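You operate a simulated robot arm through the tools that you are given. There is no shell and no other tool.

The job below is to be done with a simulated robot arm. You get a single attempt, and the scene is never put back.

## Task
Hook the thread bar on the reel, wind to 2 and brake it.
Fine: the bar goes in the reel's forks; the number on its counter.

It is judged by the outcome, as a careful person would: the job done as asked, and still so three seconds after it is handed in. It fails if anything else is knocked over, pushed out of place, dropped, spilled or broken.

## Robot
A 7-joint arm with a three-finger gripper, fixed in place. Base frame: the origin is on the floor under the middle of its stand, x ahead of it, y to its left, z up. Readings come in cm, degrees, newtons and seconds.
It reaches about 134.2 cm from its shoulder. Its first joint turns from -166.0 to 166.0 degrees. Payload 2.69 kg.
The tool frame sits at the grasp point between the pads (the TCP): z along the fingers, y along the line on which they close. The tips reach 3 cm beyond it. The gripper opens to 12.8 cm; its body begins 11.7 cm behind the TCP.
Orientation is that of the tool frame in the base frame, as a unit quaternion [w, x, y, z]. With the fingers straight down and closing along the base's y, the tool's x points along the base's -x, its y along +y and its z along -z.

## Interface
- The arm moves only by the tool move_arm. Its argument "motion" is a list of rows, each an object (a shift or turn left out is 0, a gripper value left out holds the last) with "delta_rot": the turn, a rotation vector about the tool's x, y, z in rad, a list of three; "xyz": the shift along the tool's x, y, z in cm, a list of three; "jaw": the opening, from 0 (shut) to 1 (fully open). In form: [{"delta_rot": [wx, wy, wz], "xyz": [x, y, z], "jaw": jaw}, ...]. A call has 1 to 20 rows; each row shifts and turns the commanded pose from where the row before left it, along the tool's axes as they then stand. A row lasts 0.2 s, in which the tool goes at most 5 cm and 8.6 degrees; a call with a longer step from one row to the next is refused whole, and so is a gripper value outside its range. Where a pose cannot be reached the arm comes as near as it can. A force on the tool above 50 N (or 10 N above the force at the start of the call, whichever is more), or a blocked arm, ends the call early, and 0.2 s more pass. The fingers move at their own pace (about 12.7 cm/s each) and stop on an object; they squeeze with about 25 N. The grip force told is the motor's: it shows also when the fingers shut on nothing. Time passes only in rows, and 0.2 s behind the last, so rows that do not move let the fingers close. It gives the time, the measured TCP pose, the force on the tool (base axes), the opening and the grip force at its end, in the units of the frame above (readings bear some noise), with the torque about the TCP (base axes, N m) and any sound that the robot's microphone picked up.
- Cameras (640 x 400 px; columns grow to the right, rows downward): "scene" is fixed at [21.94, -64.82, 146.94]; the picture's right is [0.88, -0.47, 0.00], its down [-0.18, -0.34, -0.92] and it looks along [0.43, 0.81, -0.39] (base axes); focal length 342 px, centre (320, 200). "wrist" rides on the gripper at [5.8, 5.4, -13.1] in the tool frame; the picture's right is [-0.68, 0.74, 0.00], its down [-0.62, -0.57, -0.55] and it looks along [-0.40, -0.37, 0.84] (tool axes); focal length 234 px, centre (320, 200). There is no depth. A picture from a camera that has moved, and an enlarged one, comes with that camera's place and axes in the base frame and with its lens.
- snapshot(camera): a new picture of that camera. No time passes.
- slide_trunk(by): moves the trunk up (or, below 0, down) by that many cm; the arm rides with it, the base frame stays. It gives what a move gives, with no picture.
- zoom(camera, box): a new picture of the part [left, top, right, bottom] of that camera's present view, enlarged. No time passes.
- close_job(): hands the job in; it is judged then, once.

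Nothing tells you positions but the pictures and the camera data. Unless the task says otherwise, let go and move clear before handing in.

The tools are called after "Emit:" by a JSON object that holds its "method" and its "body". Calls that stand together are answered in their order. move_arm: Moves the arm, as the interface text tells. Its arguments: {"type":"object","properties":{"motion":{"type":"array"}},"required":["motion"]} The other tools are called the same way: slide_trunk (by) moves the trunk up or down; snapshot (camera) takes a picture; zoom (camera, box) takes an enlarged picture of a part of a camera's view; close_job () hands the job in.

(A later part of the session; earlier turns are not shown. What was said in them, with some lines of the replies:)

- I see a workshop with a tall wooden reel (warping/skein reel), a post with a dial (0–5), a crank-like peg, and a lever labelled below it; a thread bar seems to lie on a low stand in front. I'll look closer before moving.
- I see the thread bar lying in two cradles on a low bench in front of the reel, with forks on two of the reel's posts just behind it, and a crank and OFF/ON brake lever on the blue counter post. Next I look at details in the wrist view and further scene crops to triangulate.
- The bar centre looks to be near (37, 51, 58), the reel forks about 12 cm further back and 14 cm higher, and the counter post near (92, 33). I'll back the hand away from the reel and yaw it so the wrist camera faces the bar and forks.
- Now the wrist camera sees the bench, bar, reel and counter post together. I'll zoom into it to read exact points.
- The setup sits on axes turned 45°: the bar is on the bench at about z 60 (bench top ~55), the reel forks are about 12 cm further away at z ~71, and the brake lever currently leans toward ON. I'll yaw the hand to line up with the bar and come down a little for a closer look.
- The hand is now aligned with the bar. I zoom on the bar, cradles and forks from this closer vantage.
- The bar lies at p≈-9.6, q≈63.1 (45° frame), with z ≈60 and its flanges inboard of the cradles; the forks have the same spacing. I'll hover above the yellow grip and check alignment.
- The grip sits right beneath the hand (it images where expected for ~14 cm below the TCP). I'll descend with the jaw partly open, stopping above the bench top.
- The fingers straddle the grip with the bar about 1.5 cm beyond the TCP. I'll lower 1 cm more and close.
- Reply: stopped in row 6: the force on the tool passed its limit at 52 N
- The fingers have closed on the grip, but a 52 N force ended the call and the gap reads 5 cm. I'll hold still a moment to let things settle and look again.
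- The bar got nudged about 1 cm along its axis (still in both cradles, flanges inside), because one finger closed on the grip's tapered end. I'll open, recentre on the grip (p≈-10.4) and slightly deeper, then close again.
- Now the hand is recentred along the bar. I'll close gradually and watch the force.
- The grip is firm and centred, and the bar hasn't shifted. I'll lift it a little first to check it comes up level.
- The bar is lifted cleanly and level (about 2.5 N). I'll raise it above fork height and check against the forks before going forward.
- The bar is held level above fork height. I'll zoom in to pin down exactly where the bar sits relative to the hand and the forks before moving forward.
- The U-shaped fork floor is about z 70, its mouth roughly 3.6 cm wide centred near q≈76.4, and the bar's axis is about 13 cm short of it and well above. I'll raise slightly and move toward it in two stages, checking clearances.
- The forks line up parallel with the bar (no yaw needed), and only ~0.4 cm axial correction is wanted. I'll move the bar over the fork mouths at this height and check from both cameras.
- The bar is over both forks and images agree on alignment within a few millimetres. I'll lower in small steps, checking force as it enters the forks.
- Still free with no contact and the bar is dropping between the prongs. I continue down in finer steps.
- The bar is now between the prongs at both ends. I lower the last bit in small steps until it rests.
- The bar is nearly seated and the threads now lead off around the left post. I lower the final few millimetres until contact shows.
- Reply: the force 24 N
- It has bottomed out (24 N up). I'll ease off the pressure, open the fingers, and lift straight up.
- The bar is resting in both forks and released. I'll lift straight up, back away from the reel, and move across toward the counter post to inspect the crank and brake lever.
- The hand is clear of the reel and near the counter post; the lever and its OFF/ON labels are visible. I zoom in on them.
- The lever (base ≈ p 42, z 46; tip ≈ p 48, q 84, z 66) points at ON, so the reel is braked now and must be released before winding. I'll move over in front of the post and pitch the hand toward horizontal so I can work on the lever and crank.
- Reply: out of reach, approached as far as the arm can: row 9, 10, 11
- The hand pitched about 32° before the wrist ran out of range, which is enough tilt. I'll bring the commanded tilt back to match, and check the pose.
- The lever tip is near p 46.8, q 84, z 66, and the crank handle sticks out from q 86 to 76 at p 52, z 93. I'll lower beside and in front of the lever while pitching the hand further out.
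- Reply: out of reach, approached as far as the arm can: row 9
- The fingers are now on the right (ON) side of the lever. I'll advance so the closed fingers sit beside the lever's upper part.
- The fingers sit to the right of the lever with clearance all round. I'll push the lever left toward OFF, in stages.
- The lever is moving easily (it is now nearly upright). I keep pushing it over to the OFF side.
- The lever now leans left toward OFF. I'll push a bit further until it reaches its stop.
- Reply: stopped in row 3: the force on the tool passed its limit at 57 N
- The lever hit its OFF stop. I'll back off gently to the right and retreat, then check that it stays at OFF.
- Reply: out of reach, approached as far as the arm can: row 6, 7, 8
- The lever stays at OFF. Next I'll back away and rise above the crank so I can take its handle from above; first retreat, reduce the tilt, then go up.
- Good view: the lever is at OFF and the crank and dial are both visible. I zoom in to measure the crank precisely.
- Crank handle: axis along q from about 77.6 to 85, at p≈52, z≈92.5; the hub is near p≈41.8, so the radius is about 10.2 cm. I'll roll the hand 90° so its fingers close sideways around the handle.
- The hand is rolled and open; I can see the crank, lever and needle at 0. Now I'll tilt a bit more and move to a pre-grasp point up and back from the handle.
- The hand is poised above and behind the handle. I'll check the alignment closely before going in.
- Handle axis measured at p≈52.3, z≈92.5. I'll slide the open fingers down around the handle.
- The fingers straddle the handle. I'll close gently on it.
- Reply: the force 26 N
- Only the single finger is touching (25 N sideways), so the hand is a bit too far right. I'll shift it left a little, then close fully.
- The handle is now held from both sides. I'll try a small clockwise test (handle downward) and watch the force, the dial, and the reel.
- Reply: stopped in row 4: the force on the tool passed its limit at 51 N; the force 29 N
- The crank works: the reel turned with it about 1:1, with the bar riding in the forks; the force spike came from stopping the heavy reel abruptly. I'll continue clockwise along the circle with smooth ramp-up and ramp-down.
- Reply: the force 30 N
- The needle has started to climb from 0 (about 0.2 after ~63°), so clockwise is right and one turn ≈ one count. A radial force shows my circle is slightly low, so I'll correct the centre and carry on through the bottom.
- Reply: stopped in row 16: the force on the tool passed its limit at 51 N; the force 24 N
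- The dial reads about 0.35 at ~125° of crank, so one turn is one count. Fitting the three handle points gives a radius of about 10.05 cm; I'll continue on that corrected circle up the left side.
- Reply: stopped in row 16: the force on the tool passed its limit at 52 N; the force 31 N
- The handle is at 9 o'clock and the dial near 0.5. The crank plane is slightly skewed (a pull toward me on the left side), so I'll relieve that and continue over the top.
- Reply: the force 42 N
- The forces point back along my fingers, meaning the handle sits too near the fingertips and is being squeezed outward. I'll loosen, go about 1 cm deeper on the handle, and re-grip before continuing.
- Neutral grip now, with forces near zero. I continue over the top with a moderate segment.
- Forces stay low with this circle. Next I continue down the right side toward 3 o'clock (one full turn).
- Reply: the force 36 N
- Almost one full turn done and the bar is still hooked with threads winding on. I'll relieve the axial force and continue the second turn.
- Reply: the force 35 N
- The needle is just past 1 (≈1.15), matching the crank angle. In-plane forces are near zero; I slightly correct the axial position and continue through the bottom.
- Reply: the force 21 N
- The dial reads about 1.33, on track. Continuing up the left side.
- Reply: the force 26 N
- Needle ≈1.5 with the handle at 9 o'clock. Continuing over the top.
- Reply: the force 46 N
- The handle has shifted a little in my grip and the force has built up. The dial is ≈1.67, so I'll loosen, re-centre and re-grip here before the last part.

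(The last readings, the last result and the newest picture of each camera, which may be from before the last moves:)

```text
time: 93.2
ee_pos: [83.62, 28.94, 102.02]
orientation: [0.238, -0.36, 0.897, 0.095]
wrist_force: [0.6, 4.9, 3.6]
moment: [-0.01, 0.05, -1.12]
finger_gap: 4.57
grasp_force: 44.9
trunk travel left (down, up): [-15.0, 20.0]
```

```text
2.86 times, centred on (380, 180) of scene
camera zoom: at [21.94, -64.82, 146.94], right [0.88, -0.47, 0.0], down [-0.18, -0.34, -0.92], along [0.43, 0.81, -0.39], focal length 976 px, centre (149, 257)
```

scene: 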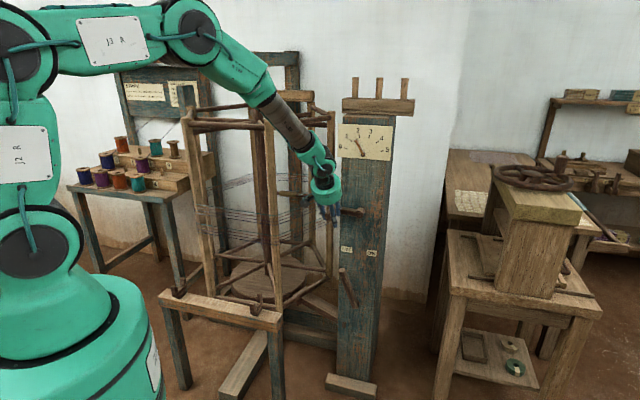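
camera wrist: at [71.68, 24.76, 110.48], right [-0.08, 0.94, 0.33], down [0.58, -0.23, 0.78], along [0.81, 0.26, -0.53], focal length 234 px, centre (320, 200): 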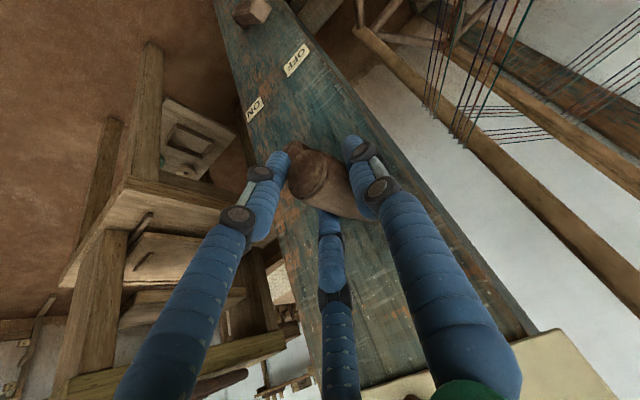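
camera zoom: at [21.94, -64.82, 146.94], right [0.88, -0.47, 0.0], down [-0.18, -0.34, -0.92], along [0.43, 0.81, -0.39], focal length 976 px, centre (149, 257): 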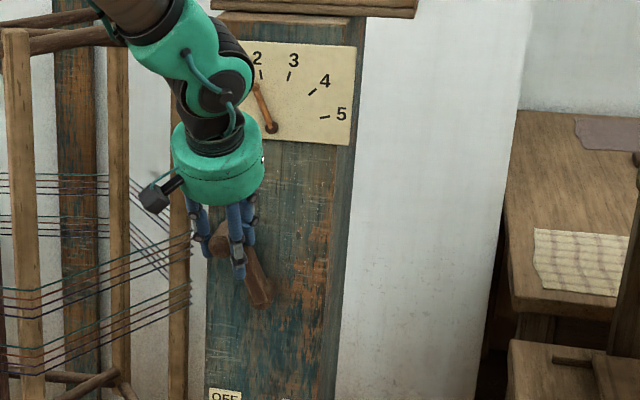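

Neutral again. I continue over the top and part-way down the right side.

Emit:
{"method": "move_arm", "body": {"motion": [{"xyz": [-0.039, -0.16, -0.06]}, {"xyz": [-0.075, -0.323, -0.115]}, {"xyz": [-0.1, -0.493, -0.152]}, {"xyz": [-0.114, -0.672, -0.168]}, {"xyz": [-0.091, -0.684, -0.127]}, {"xyz": [-0.067, -0.692, -0.086]}, {"xyz": [-0.042, -0.699, -0.043]}, {"xyz": [-0.018, -0.701, -0.001]}, {"xyz": [0.006, -0.7, 0.041]}, {"xyz": [0.031, -0.695, 0.083]}, {"xyz": [0.055, -0.689, 0.126]}, {"xyz": [0.08, -0.676, 0.167]}, {"xyz": [0.103, -0.662, 0.207]}, {"xyz": [0.126, -0.644, 0.246]}, {"xyz": [0.149, -0.624, 0.285]}, {"xyz": [0.17, -0.6, 0.321]}, {"xyz": [0.142, -0.433, 0.264]}, {"xyz": [0.101, -0.279, 0.186]}, {"xyz": [0.053, -0.137, 0.097]}, {"xyz": [0, 0, 0]}]}}

Emit:
{"method": "zoom", "body": {"camera": "scene", "box": [330, 110, 430, 250]}}

Emit:
{"method": "snapshot", "body": {"camera": "wrist"}}

Emit:
{"method": "snapshot", "body": {"camera": "scene"}}

```text
time: 97.4
ee_pos: [91.0, 21.47, 100.62]
orientation: [0.236, -0.36, 0.898, 0.094]
wrist_force: [10.3, 10.5, -1.0]
moment: [0.06, -0.05, -1.8]
finger_gap: 4.55
grasp_force: 44.7
trunk travel left (down, up): [-15.0, 20.0]
```

```text
2.86 times, centred on (380, 180) of scene
camera zoom: at [21.94, -64.82, 146.94], right [0.88, -0.47, 0.0], down [-0.18, -0.34, -0.92], along [0.43, 0.81, -0.39], focal length 976 px, centre (149, 257)
```

zoom: 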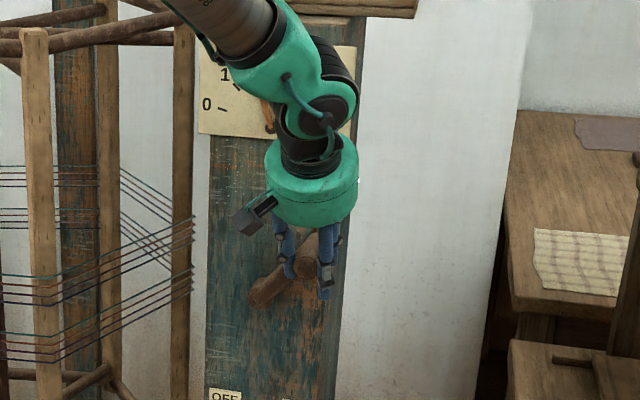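

```text
taken
camera wrist: at [79.12, 17.31, 109.04], right [-0.08, 0.94, 0.33], down [0.58, -0.22, 0.78], along [0.81, 0.26, -0.53], focal length 234 px, centre (320, 200)
```

wrist: 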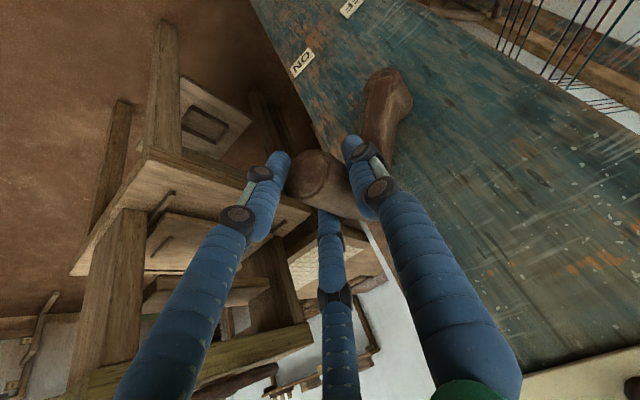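

```text
taken
```

scene: 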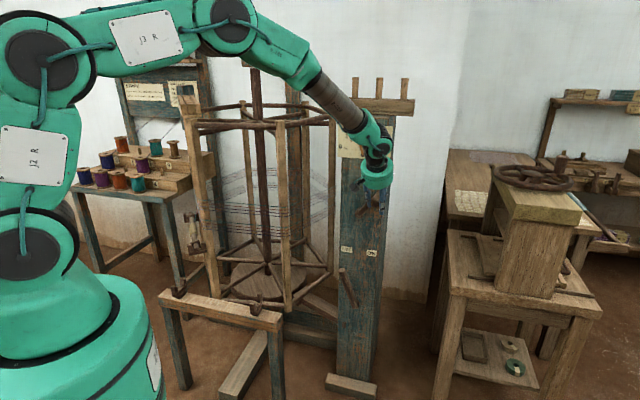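

About 50° remain to complete the second turn (3 o'clock). I'll do that with a gentle stop.

Emit:
{"method": "move_arm", "body": {"motion": [{"xyz": [0.055, -0.134, 0.101]}, {"xyz": [0.112, -0.261, 0.205]}, {"xyz": [0.177, -0.376, 0.323]}, {"xyz": [0.252, -0.47, 0.456]}, {"xyz": [0.268, -0.432, 0.483]}, {"xyz": [0.283, -0.394, 0.506]}, {"xyz": [0.297, -0.352, 0.529]}, {"xyz": [0.309, -0.309, 0.549]}, {"xyz": [0.32, -0.264, 0.565]}, {"xyz": [0.329, -0.218, 0.578]}, {"xyz": [0.337, -0.171, 0.591]}, {"xyz": [0.342, -0.124, 0.598]}, {"xyz": [0.286, -0.065, 0.498]}, {"xyz": [0.201, -0.026, 0.349]}, {"xyz": [0.105, -0.007, 0.182]}, {"xyz": [0.043, -0.001, 0.075]}, {"xyz": [0, 0, 0]}, {"xyz": [0, 0, 0]}]}}

Emit:
{"method": "zoom", "body": {"camera": "scene", "box": [330, 110, 430, 250]}}

Emit:
{"method": "snapshot", "body": {"camera": "wrist"}}

Emit:
{"method": "snapshot", "body": {"camera": "scene"}}

```text
time: 101.2
ee_pos: [93.61, 18.94, 93.1]
orientation: [0.236, -0.361, 0.897, 0.094]
wrist_force: [12.0, 25.6, -1.1]
moment: [0.02, -0.06, -1.56]
finger_gap: 4.57
grasp_force: 45.5
trunk travel left (down, up): [-15.0, 20.0]
```

```text
2.86 times, centred on (380, 180) of scene
camera zoom: at [21.94, -64.82, 146.94], right [0.88, -0.47, 0.0], down [-0.18, -0.34, -0.92], along [0.43, 0.81, -0.39], focal length 976 px, centre (149, 257)
```

zoom: 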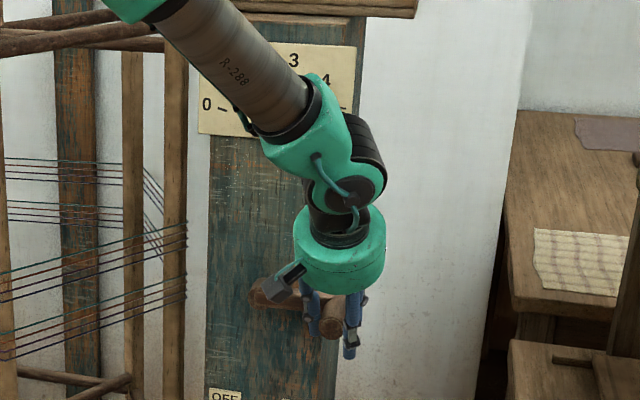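

```text
taken
camera wrist: at [81.62, 14.75, 101.51], right [-0.09, 0.94, 0.33], down [0.58, -0.22, 0.78], along [0.81, 0.26, -0.53], focal length 234 px, centre (320, 200)
```

wrist: 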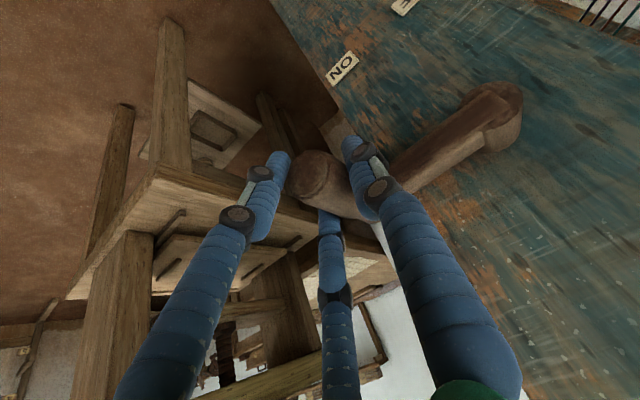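

```text
taken
```

scene: 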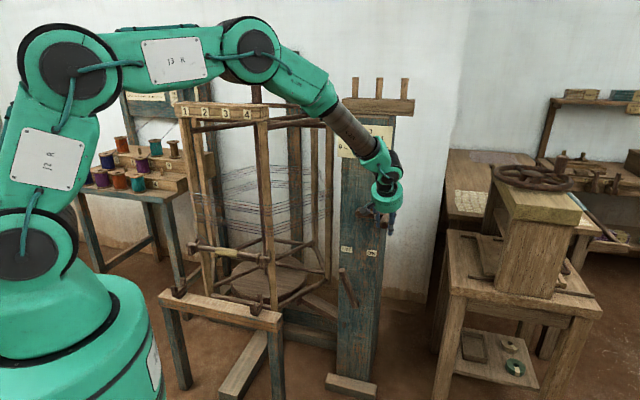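

Two full turns by my count: the reel faces the front again with the bar hooked. I compare the reel's position with its pre-winding view before releasing.

Emit:
{"method": "zoom", "body": {"camera": "scene", "box": [160, 220, 290, 310]}}

Emit:
{"method": "zoom", "body": {"camera": "scene", "box": [335, 115, 400, 165]}}

```text
4.44 times, centred on (225, 265) of scene
camera zoom: at [21.94, -64.82, 146.94], right [0.88, -0.47, 0.0], down [-0.18, -0.34, -0.92], along [0.43, 0.81, -0.39], focal length 1518 px, centre (742, -89)
```

zoom: 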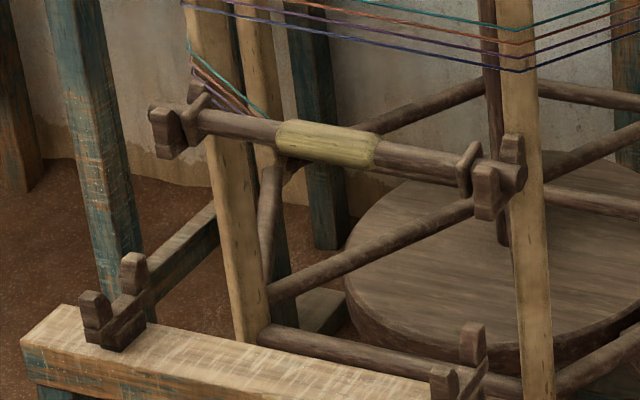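

```text
8.00 times, centred on (368, 140) of scene
camera zoom: at [21.94, -64.82, 146.94], right [0.88, -0.47, 0.0], down [-0.18, -0.34, -0.92], along [0.43, 0.81, -0.39], focal length 2732 px, centre (-60, 680)
```

zoom: 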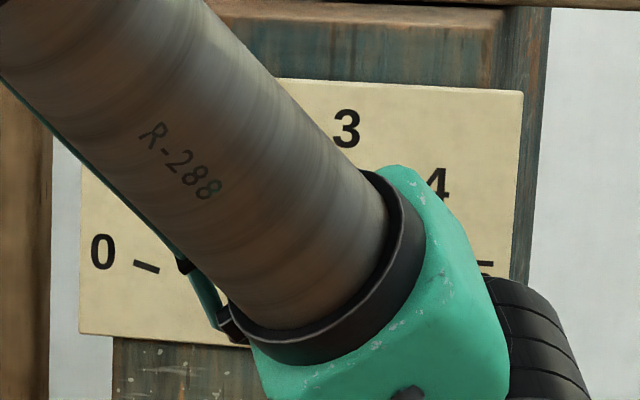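

The reel is within about a degree of exactly two turns. I'll open the fingers, back off along the approach direction, and read the dial.

Emit:
{"method": "move_arm", "body": {"motion": [{"jaw": 0.42}, {"jaw": 0.55}, {"jaw": 0.7}, {"jaw": 0.7}, {"xyz": [0, 0, -2.0]}, {"xyz": [0, 0, -3.0]}, {"xyz": [0, 0, -4.0]}, {"xyz": [0, 0, -4.0]}, {"xyz": [0, 0, 0]}]}}

Emit:
{"method": "snapshot", "body": {"camera": "wrist"}}

Emit:
{"method": "snapshot", "body": {"camera": "scene"}}

```text
time: 103.2
ee_pos: [88.89, 14.44, 104.55]
orientation: [0.237, -0.36, 0.897, 0.094]
wrist_force: [-0.1, -0.4, 0.4]
moment: [0.01, -0.01, -0.01]
finger_gap: 8.96
grasp_force: 0.1
trunk travel left (down, up): [-15.0, 20.0]
```

```text
taken
camera wrist: at [76.9, 10.25, 112.93], right [-0.09, 0.94, 0.33], down [0.58, -0.22, 0.78], along [0.81, 0.26, -0.53], focal length 234 px, centre (320, 200)
```

wrist: 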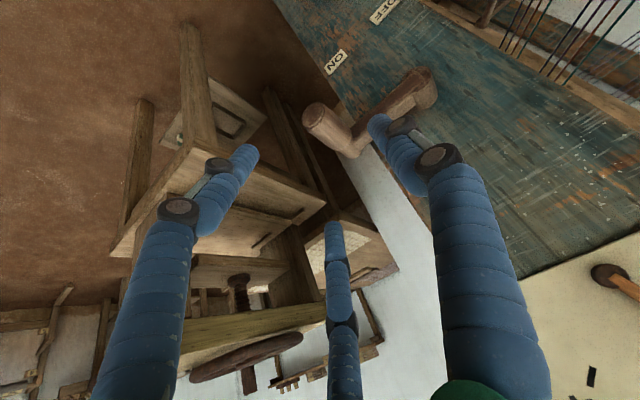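

```text
taken
```

scene: 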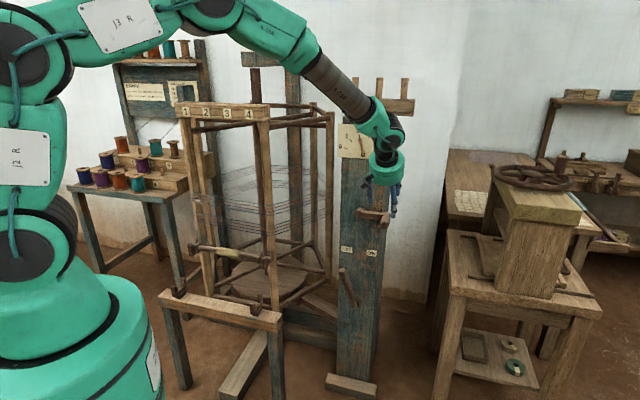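

The handle is released. I'll move the hand left and down the left side of the lever, clear of the dial, then read the dial before braking.

Emit:
{"method": "move_arm", "body": {"motion": [{"xyz": [1.73, -0.05, -1.0], "jaw": 0.4}, {"xyz": [1.73, -0.05, -1.0], "jaw": 0.1}, {"xyz": [0, 4.5, 0], "jaw": 0}, {"xyz": [0, 4.5, 0]}, {"xyz": [0, 4.5, 0]}, {"xyz": [0, 4.5, 0]}, {"xyz": [0, 4.7, 0]}, {"xyz": [2.2, 0, 3.81]}, {"xyz": [2.2, 0, 3.81]}, {"xyz": [2.2, 0, 3.81]}, {"xyz": [2.2, 0, 3.81]}, {"xyz": [2.2, 0, 3.81]}, {"xyz": [0, 0, 0]}]}}

Emit:
{"method": "snapshot", "body": {"camera": "wrist"}}

Emit:
{"method": "snapshot", "body": {"camera": "scene"}}

Emit:
{"method": "zoom", "body": {"camera": "scene", "box": [330, 110, 400, 170]}}

```text
time: 106.0
ee_pos: [70.2, 28.11, 82.3]
orientation: [0.237, -0.361, 0.897, 0.094]
wrist_force: [-0.4, 1.0, 0.2]
moment: [0.0, -0.03, 0.03]
finger_gap: 0.21
grasp_force: 25.0
trunk travel left (down, up): [-15.0, 20.0]
```

```text
taken
camera wrist: at [58.28, 23.86, 90.74], right [-0.09, 0.94, 0.33], down [0.58, -0.22, 0.78], along [0.81, 0.26, -0.53], focal length 234 px, centre (320, 200)
```

wrist: 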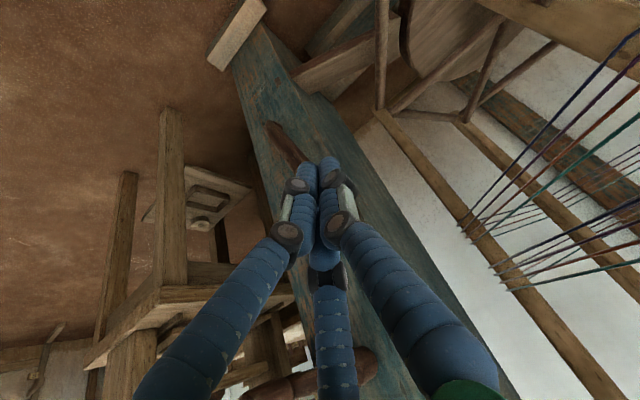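

```text
taken
```

scene: 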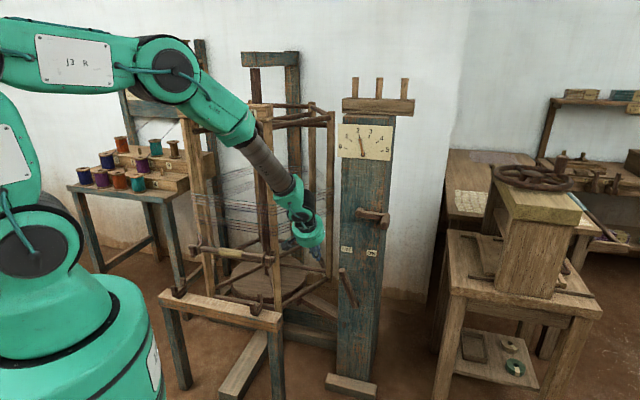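

```text
6.67 times, centred on (365, 140) of scene
camera zoom: at [21.94, -64.82, 146.94], right [0.88, -0.47, 0.0], down [-0.18, -0.34, -0.92], along [0.43, 0.81, -0.39], focal length 2277 px, centre (20, 600)
```

zoom: 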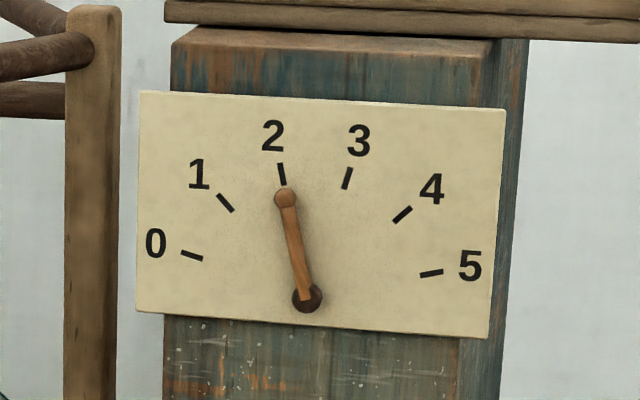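

The needle sits on 2. Now I'll bring the closed fingers in on the left side of the lever to push it to ON.

Emit:
{"method": "move_arm", "body": {"motion": [{"xyz": [-0.34, 0.18, 3.9]}, {"xyz": [-0.34, 0.18, 3.9]}, {"xyz": [-0.34, 0.18, 3.9]}, {"xyz": [-0.34, 0.18, 3.9]}, {"xyz": [-0.34, 0.18, 3.9]}, {"xyz": [-0.34, 0.18, 3.9]}, {"xyz": [0, 0, 0]}]}}

Emit:
{"method": "snapshot", "body": {"camera": "wrist"}}

Emit:
{"method": "zoom", "body": {"camera": "scene", "box": [290, 190, 410, 330]}}

```text
time: 107.6
ee_pos: [79.16, 37.91, 62.98]
orientation: [0.237, -0.361, 0.897, 0.094]
wrist_force: [1.7, 0.1, -0.5]
moment: [0.02, -0.04, -0.02]
finger_gap: 0.24
grasp_force: 25.5
trunk travel left (down, up): [-15.0, 20.0]
```

```text
taken
camera wrist: at [67.1, 33.66, 71.35], right [-0.08, 0.94, 0.33], down [0.58, -0.22, 0.78], along [0.81, 0.26, -0.53], focal length 234 px, centre (320, 200)
```

wrist: 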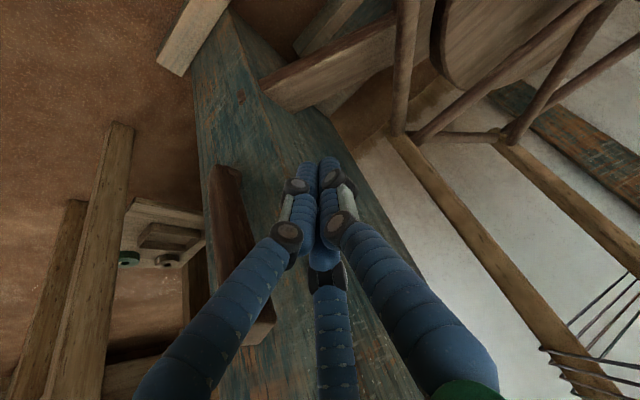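

```text
2.86 times, centred on (350, 260) of scene
camera zoom: at [21.94, -64.82, 146.94], right [0.88, -0.47, 0.0], down [-0.18, -0.34, -0.92], along [0.43, 0.81, -0.39], focal length 976 px, centre (234, 29)
```

zoom: 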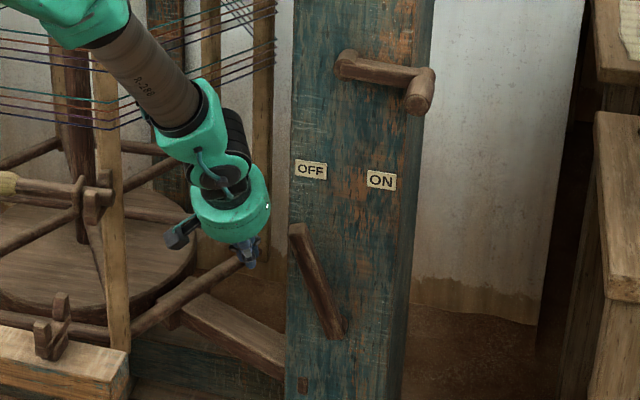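

The fingers are left of the lever. I push it right toward ON.

Emit:
{"method": "move_arm", "body": {"motion": [{"xyz": [0, -1.0, 0]}, {"xyz": [0, -1.0, 0]}, {"xyz": [0, -1.0, 0]}, {"xyz": [0, -1.0, 0]}, {"xyz": [0, -1.0, 0]}, {"xyz": [0, -1.0, 0]}, {"xyz": [0, -1.0, 0]}, {"xyz": [0, -1.0, 0]}, {"xyz": [0, -1.0, 0]}, {"xyz": [0, -1.0, 0]}, {"xyz": [0, 0, 0]}]}}

Emit:
{"method": "snapshot", "body": {"camera": "wrist"}}

Emit:
{"method": "zoom", "body": {"camera": "scene", "box": [290, 190, 410, 330]}}

```text
time: 110.0
ee_pos: [86.0, 30.4, 63.16]
orientation: [0.237, -0.361, 0.897, 0.095]
wrist_force: [1.2, 0.5, 0.3]
moment: [0.02, -0.02, -0.01]
finger_gap: 0.24
grasp_force: 24.7
trunk travel left (down, up): [-15.0, 20.0]
```

```text
taken
camera wrist: at [74.12, 26.33, 71.5], right [-0.08, 0.94, 0.33], down [0.58, -0.22, 0.78], along [0.81, 0.26, -0.53], focal length 234 px, centre (320, 200)
```

wrist: 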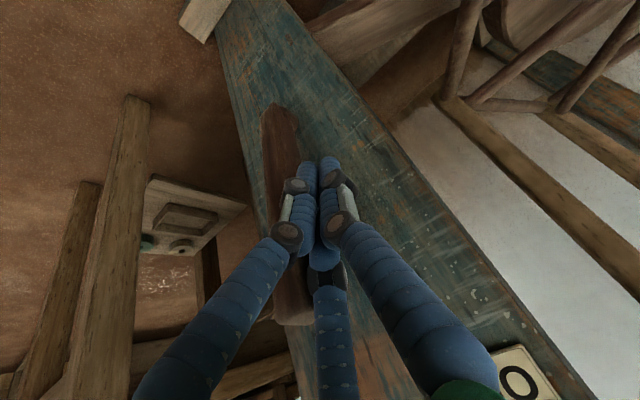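

```text
2.86 times, centred on (350, 260) of scene
camera zoom: at [21.94, -64.82, 146.94], right [0.88, -0.47, 0.0], down [-0.18, -0.34, -0.92], along [0.43, 0.81, -0.39], focal length 976 px, centre (234, 29)
```

zoom: 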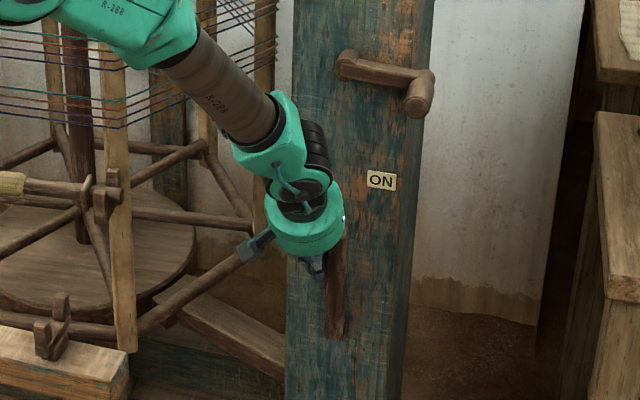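

The lever is moving; it's about upright. I continue to the ON stop in smaller steps.

Emit:
{"method": "move_arm", "body": {"motion": [{"xyz": [0, -0.8, 0]}, {"xyz": [0, -0.8, 0]}, {"xyz": [0, -0.8, 0]}, {"xyz": [0, -0.7, 0]}, {"xyz": [0, 0, 0]}]}}

Emit:
{"method": "snapshot", "body": {"camera": "wrist"}}

Emit:
{"method": "zoom", "body": {"camera": "scene", "box": [290, 190, 410, 330]}}

```text
time: 111.2
ee_pos: [88.16, 28.39, 63.13]
orientation: [0.237, -0.361, 0.897, 0.095]
wrist_force: [-5.9, 9.9, 1.9]
moment: [0.31, 0.15, 0.12]
finger_gap: 0.21
grasp_force: 25.0
trunk travel left (down, up): [-15.0, 20.0]
```

```text
taken
camera wrist: at [76.23, 24.21, 71.5], right [-0.09, 0.94, 0.33], down [0.58, -0.22, 0.78], along [0.81, 0.26, -0.53], focal length 234 px, centre (320, 200)
```

wrist: 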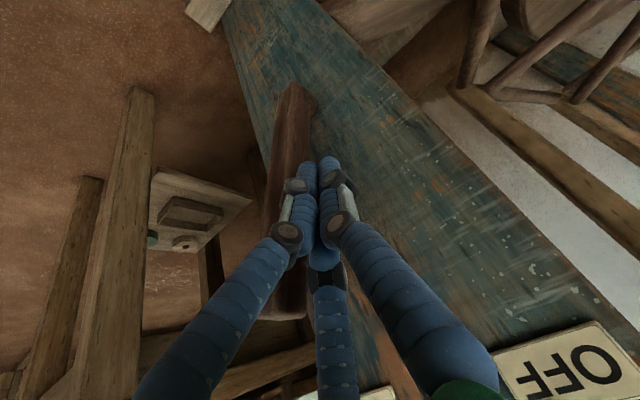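

```text
2.86 times, centred on (350, 260) of scene
camera zoom: at [21.94, -64.82, 146.94], right [0.88, -0.47, 0.0], down [-0.18, -0.34, -0.92], along [0.43, 0.81, -0.39], focal length 976 px, centre (234, 29)
```

zoom: 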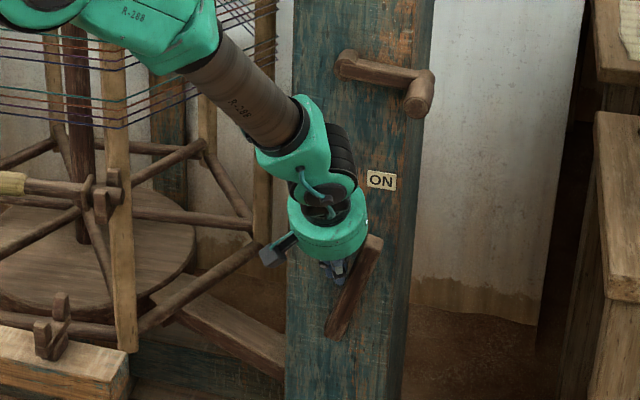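

The lever leans onto ON and resistance begins. A small extra push to confirm it's at the stop.

Emit:
{"method": "move_arm", "body": {"motion": [{"xyz": [0, -0.25, 0]}, {"xyz": [0, 0, 0]}]}}

Emit:
{"method": "zoom", "body": {"camera": "scene", "box": [290, 190, 410, 330]}}

```text
time: 111.8
ee_pos: [88.28, 28.35, 63.15]
orientation: [0.236, -0.361, 0.897, 0.095]
wrist_force: [-19.2, 29.8, 5.8]
moment: [0.77, 0.46, 0.31]
finger_gap: 0.23
grasp_force: 25.0
trunk travel left (down, up): [-15.0, 20.0]
```

```text
2.86 times, centred on (350, 260) of scene
camera zoom: at [21.94, -64.82, 146.94], right [0.88, -0.47, 0.0], down [-0.18, -0.34, -0.92], along [0.43, 0.81, -0.39], focal length 976 px, centre (234, 29)
```

zoom: 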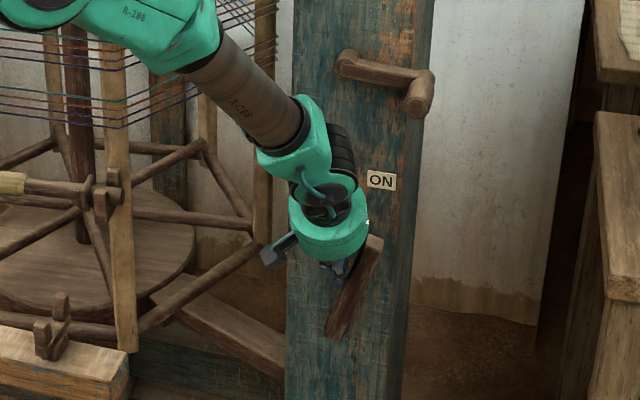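

The lever is at its ON stop (≈35 N). I'll back away and then check lever, dial and bar.

Emit:
{"method": "move_arm", "body": {"motion": [{"xyz": [0, 1.0, 0]}, {"xyz": [0, 2.0, 0]}, {"xyz": [0, 2.0, 0]}, {"xyz": [0, 1.0, -3.0]}, {"xyz": [0, 1.0, -4.0]}, {"xyz": [0, 1.0, -4.0]}, {"xyz": [0, 1.0, -4.0]}, {"xyz": [0, 1.0, -4.0]}, {"xyz": [0, 1.0, -4.0]}, {"xyz": [0, 0, 0]}]}}

Emit:
{"method": "snapshot", "body": {"camera": "scene"}}

Emit:
{"method": "zoom", "body": {"camera": "scene", "box": [330, 110, 400, 170]}}

Emit:
{"method": "zoom", "body": {"camera": "scene", "box": [320, 190, 420, 330]}}

Emit:
{"method": "zoom", "body": {"camera": "scene", "box": [160, 220, 290, 310]}}

```text
time: 114.0
ee_pos: [72.38, 28.46, 83.36]
orientation: [0.237, -0.36, 0.897, 0.095]
wrist_force: [-0.7, -0.9, 0.0]
moment: [-0.02, -0.04, -0.03]
finger_gap: 0.21
grasp_force: 25.0
trunk travel left (down, up): [-15.0, 20.0]
```

```text
taken
```

scene: 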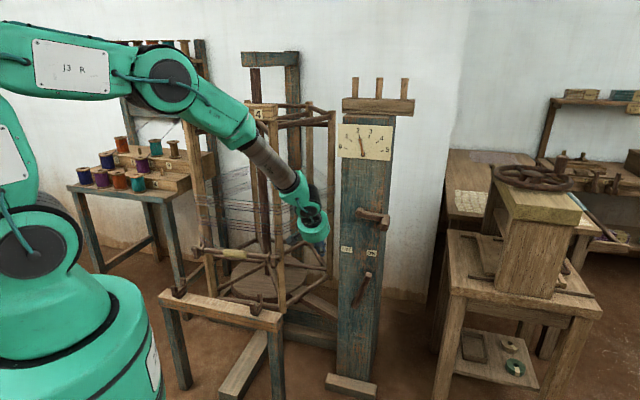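

```text
6.67 times, centred on (365, 140) of scene
camera zoom: at [21.94, -64.82, 146.94], right [0.88, -0.47, 0.0], down [-0.18, -0.34, -0.92], along [0.43, 0.81, -0.39], focal length 2277 px, centre (20, 600)
```

zoom: 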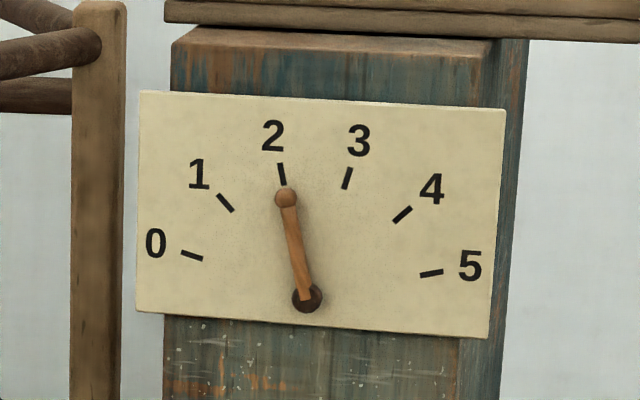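

```text
2.86 times, centred on (370, 260) of scene
camera zoom: at [21.94, -64.82, 146.94], right [0.88, -0.47, 0.0], down [-0.18, -0.34, -0.92], along [0.43, 0.81, -0.39], focal length 976 px, centre (177, 29)
```

zoom: 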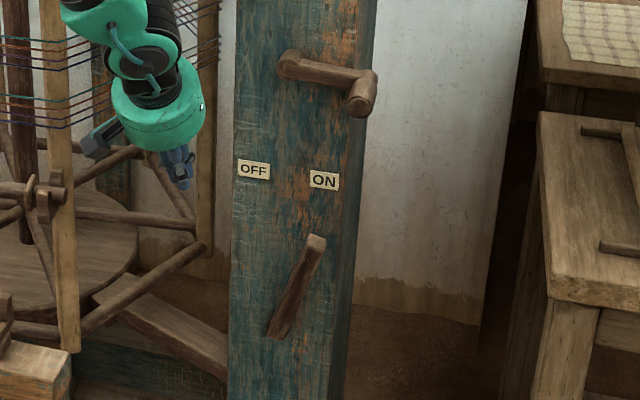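

```text
4.44 times, centred on (225, 265) of scene
camera zoom: at [21.94, -64.82, 146.94], right [0.88, -0.47, 0.0], down [-0.18, -0.34, -0.92], along [0.43, 0.81, -0.39], focal length 1518 px, centre (742, -89)
```

zoom: 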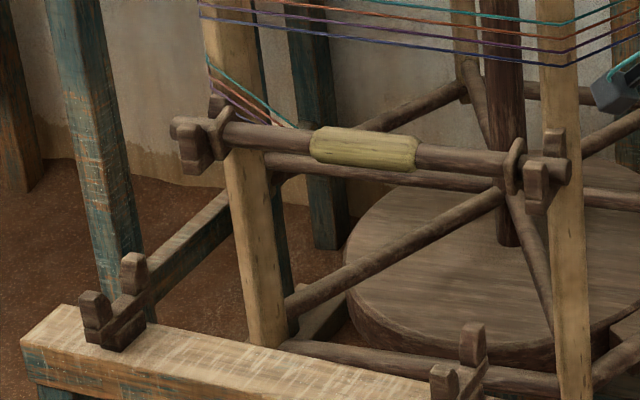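

Lever is at ON, the bar is hooked, and the needle is on 2; the reel coasted a few degrees after release. I'll wait a couple of seconds and confirm it's fully stopped under the brake.

Emit:
{"method": "move_arm", "body": {"motion": [{"xyz": [0, 0, 0]}, {"xyz": [0, 0, 0]}, {"xyz": [0, 0, 0]}, {"xyz": [0, 0, 0]}, {"xyz": [0, 0, 0]}, {"xyz": [0, 0, 0]}, {"xyz": [0, 0, 0]}, {"xyz": [0, 0, 0]}, {"xyz": [0, 0, 0]}, {"xyz": [0, 0, 0]}]}}

Emit:
{"method": "zoom", "body": {"camera": "scene", "box": [330, 110, 400, 170]}}

Emit:
{"method": "zoom", "body": {"camera": "scene", "box": [160, 220, 290, 310]}}

Emit:
{"method": "zoom", "body": {"camera": "scene", "box": [335, 190, 415, 240]}}

```text
time: 116.2
ee_pos: [72.19, 28.45, 83.23]
orientation: [0.238, -0.36, 0.897, 0.095]
wrist_force: [0.6, 0.4, -0.6]
moment: [0.02, -0.03, 0.03]
finger_gap: 0.25
grasp_force: 24.8
trunk travel left (down, up): [-15.0, 20.0]
```

```text
6.67 times, centred on (365, 140) of scene
camera zoom: at [21.94, -64.82, 146.94], right [0.88, -0.47, 0.0], down [-0.18, -0.34, -0.92], along [0.43, 0.81, -0.39], focal length 2277 px, centre (20, 600)
```

zoom: 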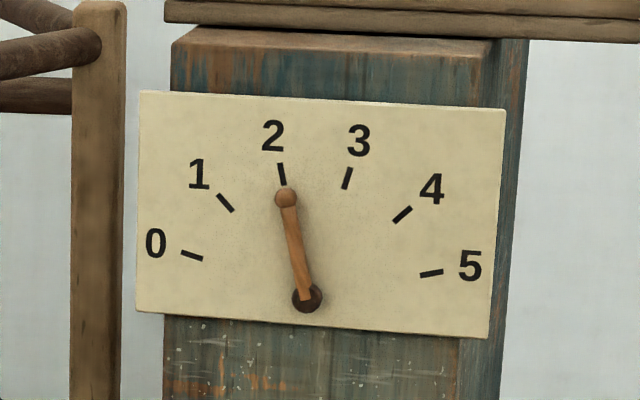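

```text
4.44 times, centred on (225, 265) of scene
camera zoom: at [21.94, -64.82, 146.94], right [0.88, -0.47, 0.0], down [-0.18, -0.34, -0.92], along [0.43, 0.81, -0.39], focal length 1518 px, centre (742, -89)
```

zoom: 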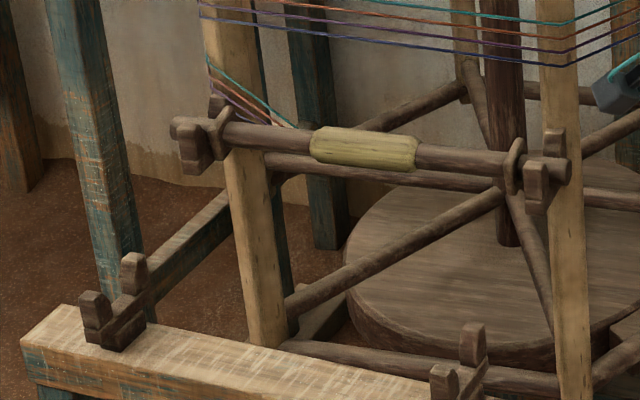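

```text
8.00 times, centred on (375, 215) of scene
camera zoom: at [21.94, -64.82, 146.94], right [0.88, -0.47, 0.0], down [-0.18, -0.34, -0.92], along [0.43, 0.81, -0.39], focal length 2732 px, centre (-120, 80)
```

zoom: 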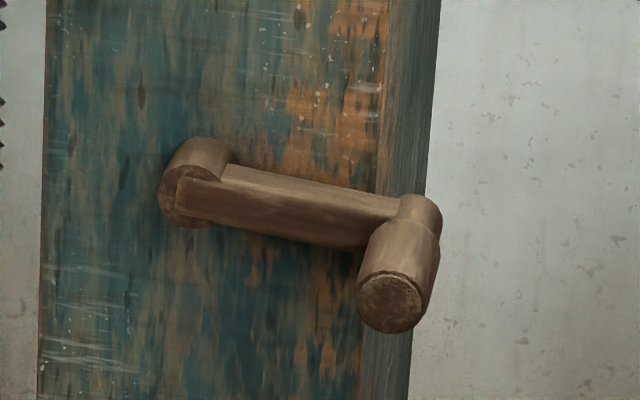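

Everything is stationary: needle on 2, lever at ON, bar seated in both forks. I'll withdraw the hand a bit further and take a last overall look.

Emit:
{"method": "move_arm", "body": {"motion": [{"xyz": [0, 0, -4.0]}, {"xyz": [0, 0, -4.0]}, {"xyz": [0, 0, -4.0]}, {"xyz": [0, 0, -3.0]}, {"jaw": 0.3}, {"xyz": [0, 0, 0]}]}}

Emit:
{"method": "snapshot", "body": {"camera": "scene"}}

Emit:
{"method": "zoom", "body": {"camera": "scene", "box": [330, 110, 400, 170]}}

Emit:
{"method": "zoom", "body": {"camera": "scene", "box": [320, 190, 420, 330]}}

```text
time: 117.6
ee_pos: [67.25, 23.28, 96.29]
orientation: [0.238, -0.36, 0.897, 0.093]
wrist_force: [-0.3, 0.5, -0.4]
moment: [-0.01, 0.0, 0.04]
finger_gap: 3.86
grasp_force: 0.2
trunk travel left (down, up): [-15.0, 20.0]
```

```text
taken
```

scene: 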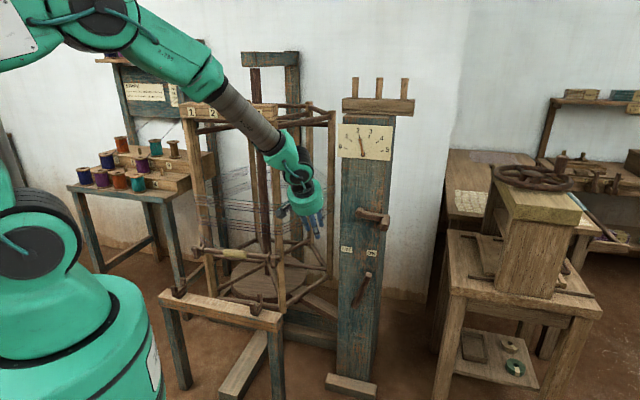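

```text
6.67 times, centred on (365, 140) of scene
camera zoom: at [21.94, -64.82, 146.94], right [0.88, -0.47, 0.0], down [-0.18, -0.34, -0.92], along [0.43, 0.81, -0.39], focal length 2277 px, centre (20, 600)
```

zoom: 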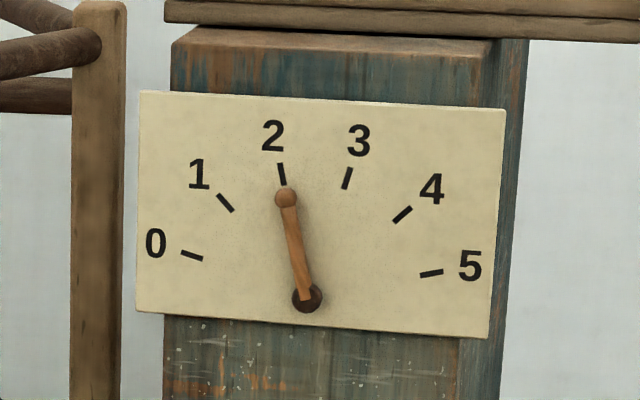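

```text
2.86 times, centred on (370, 260) of scene
camera zoom: at [21.94, -64.82, 146.94], right [0.88, -0.47, 0.0], down [-0.18, -0.34, -0.92], along [0.43, 0.81, -0.39], focal length 976 px, centre (177, 29)
```

zoom: 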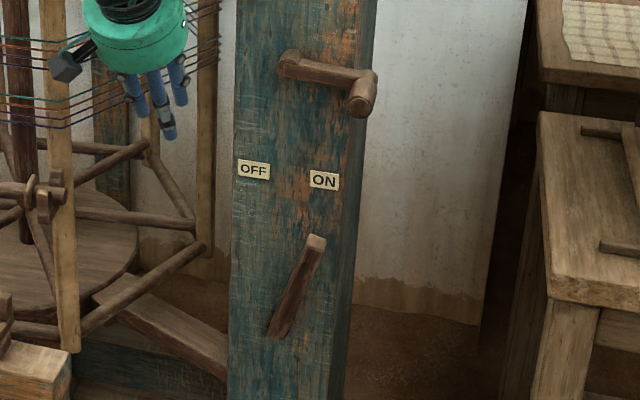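

The thread bar is seated in the reel's forks, the counter needle is on 2, the brake lever is at ON, and the arm is clear with nothing moving. I'm handing the job in.

Emit:
{"method": "close_job", "body": {}}

```text
The job is handed in.
```

The job is done and handed in. The thread bar sits in both of the reel's forks, the counter needle is on 2, and the brake lever is at ON.

- **Winding:** The brake was ON at the start, so I set it to OFF before winding. I then turned the crank two full turns clockwise; one turn moved the counter by one.
- **Coasting:** After I let go of the handle, the reel coasted about 5–7 degrees before the brake was set, roughly 0.02 on the counter. I waited about two seconds after braking and nothing moved.
- **Bar:** While gripping it on the bench I nudged it about 1 cm along its cradles. It was still in place when I lifted it.
- **Surroundings:** In the final pictures nothing else is knocked over or out of place. The arm is clear of the reel and the counter post.
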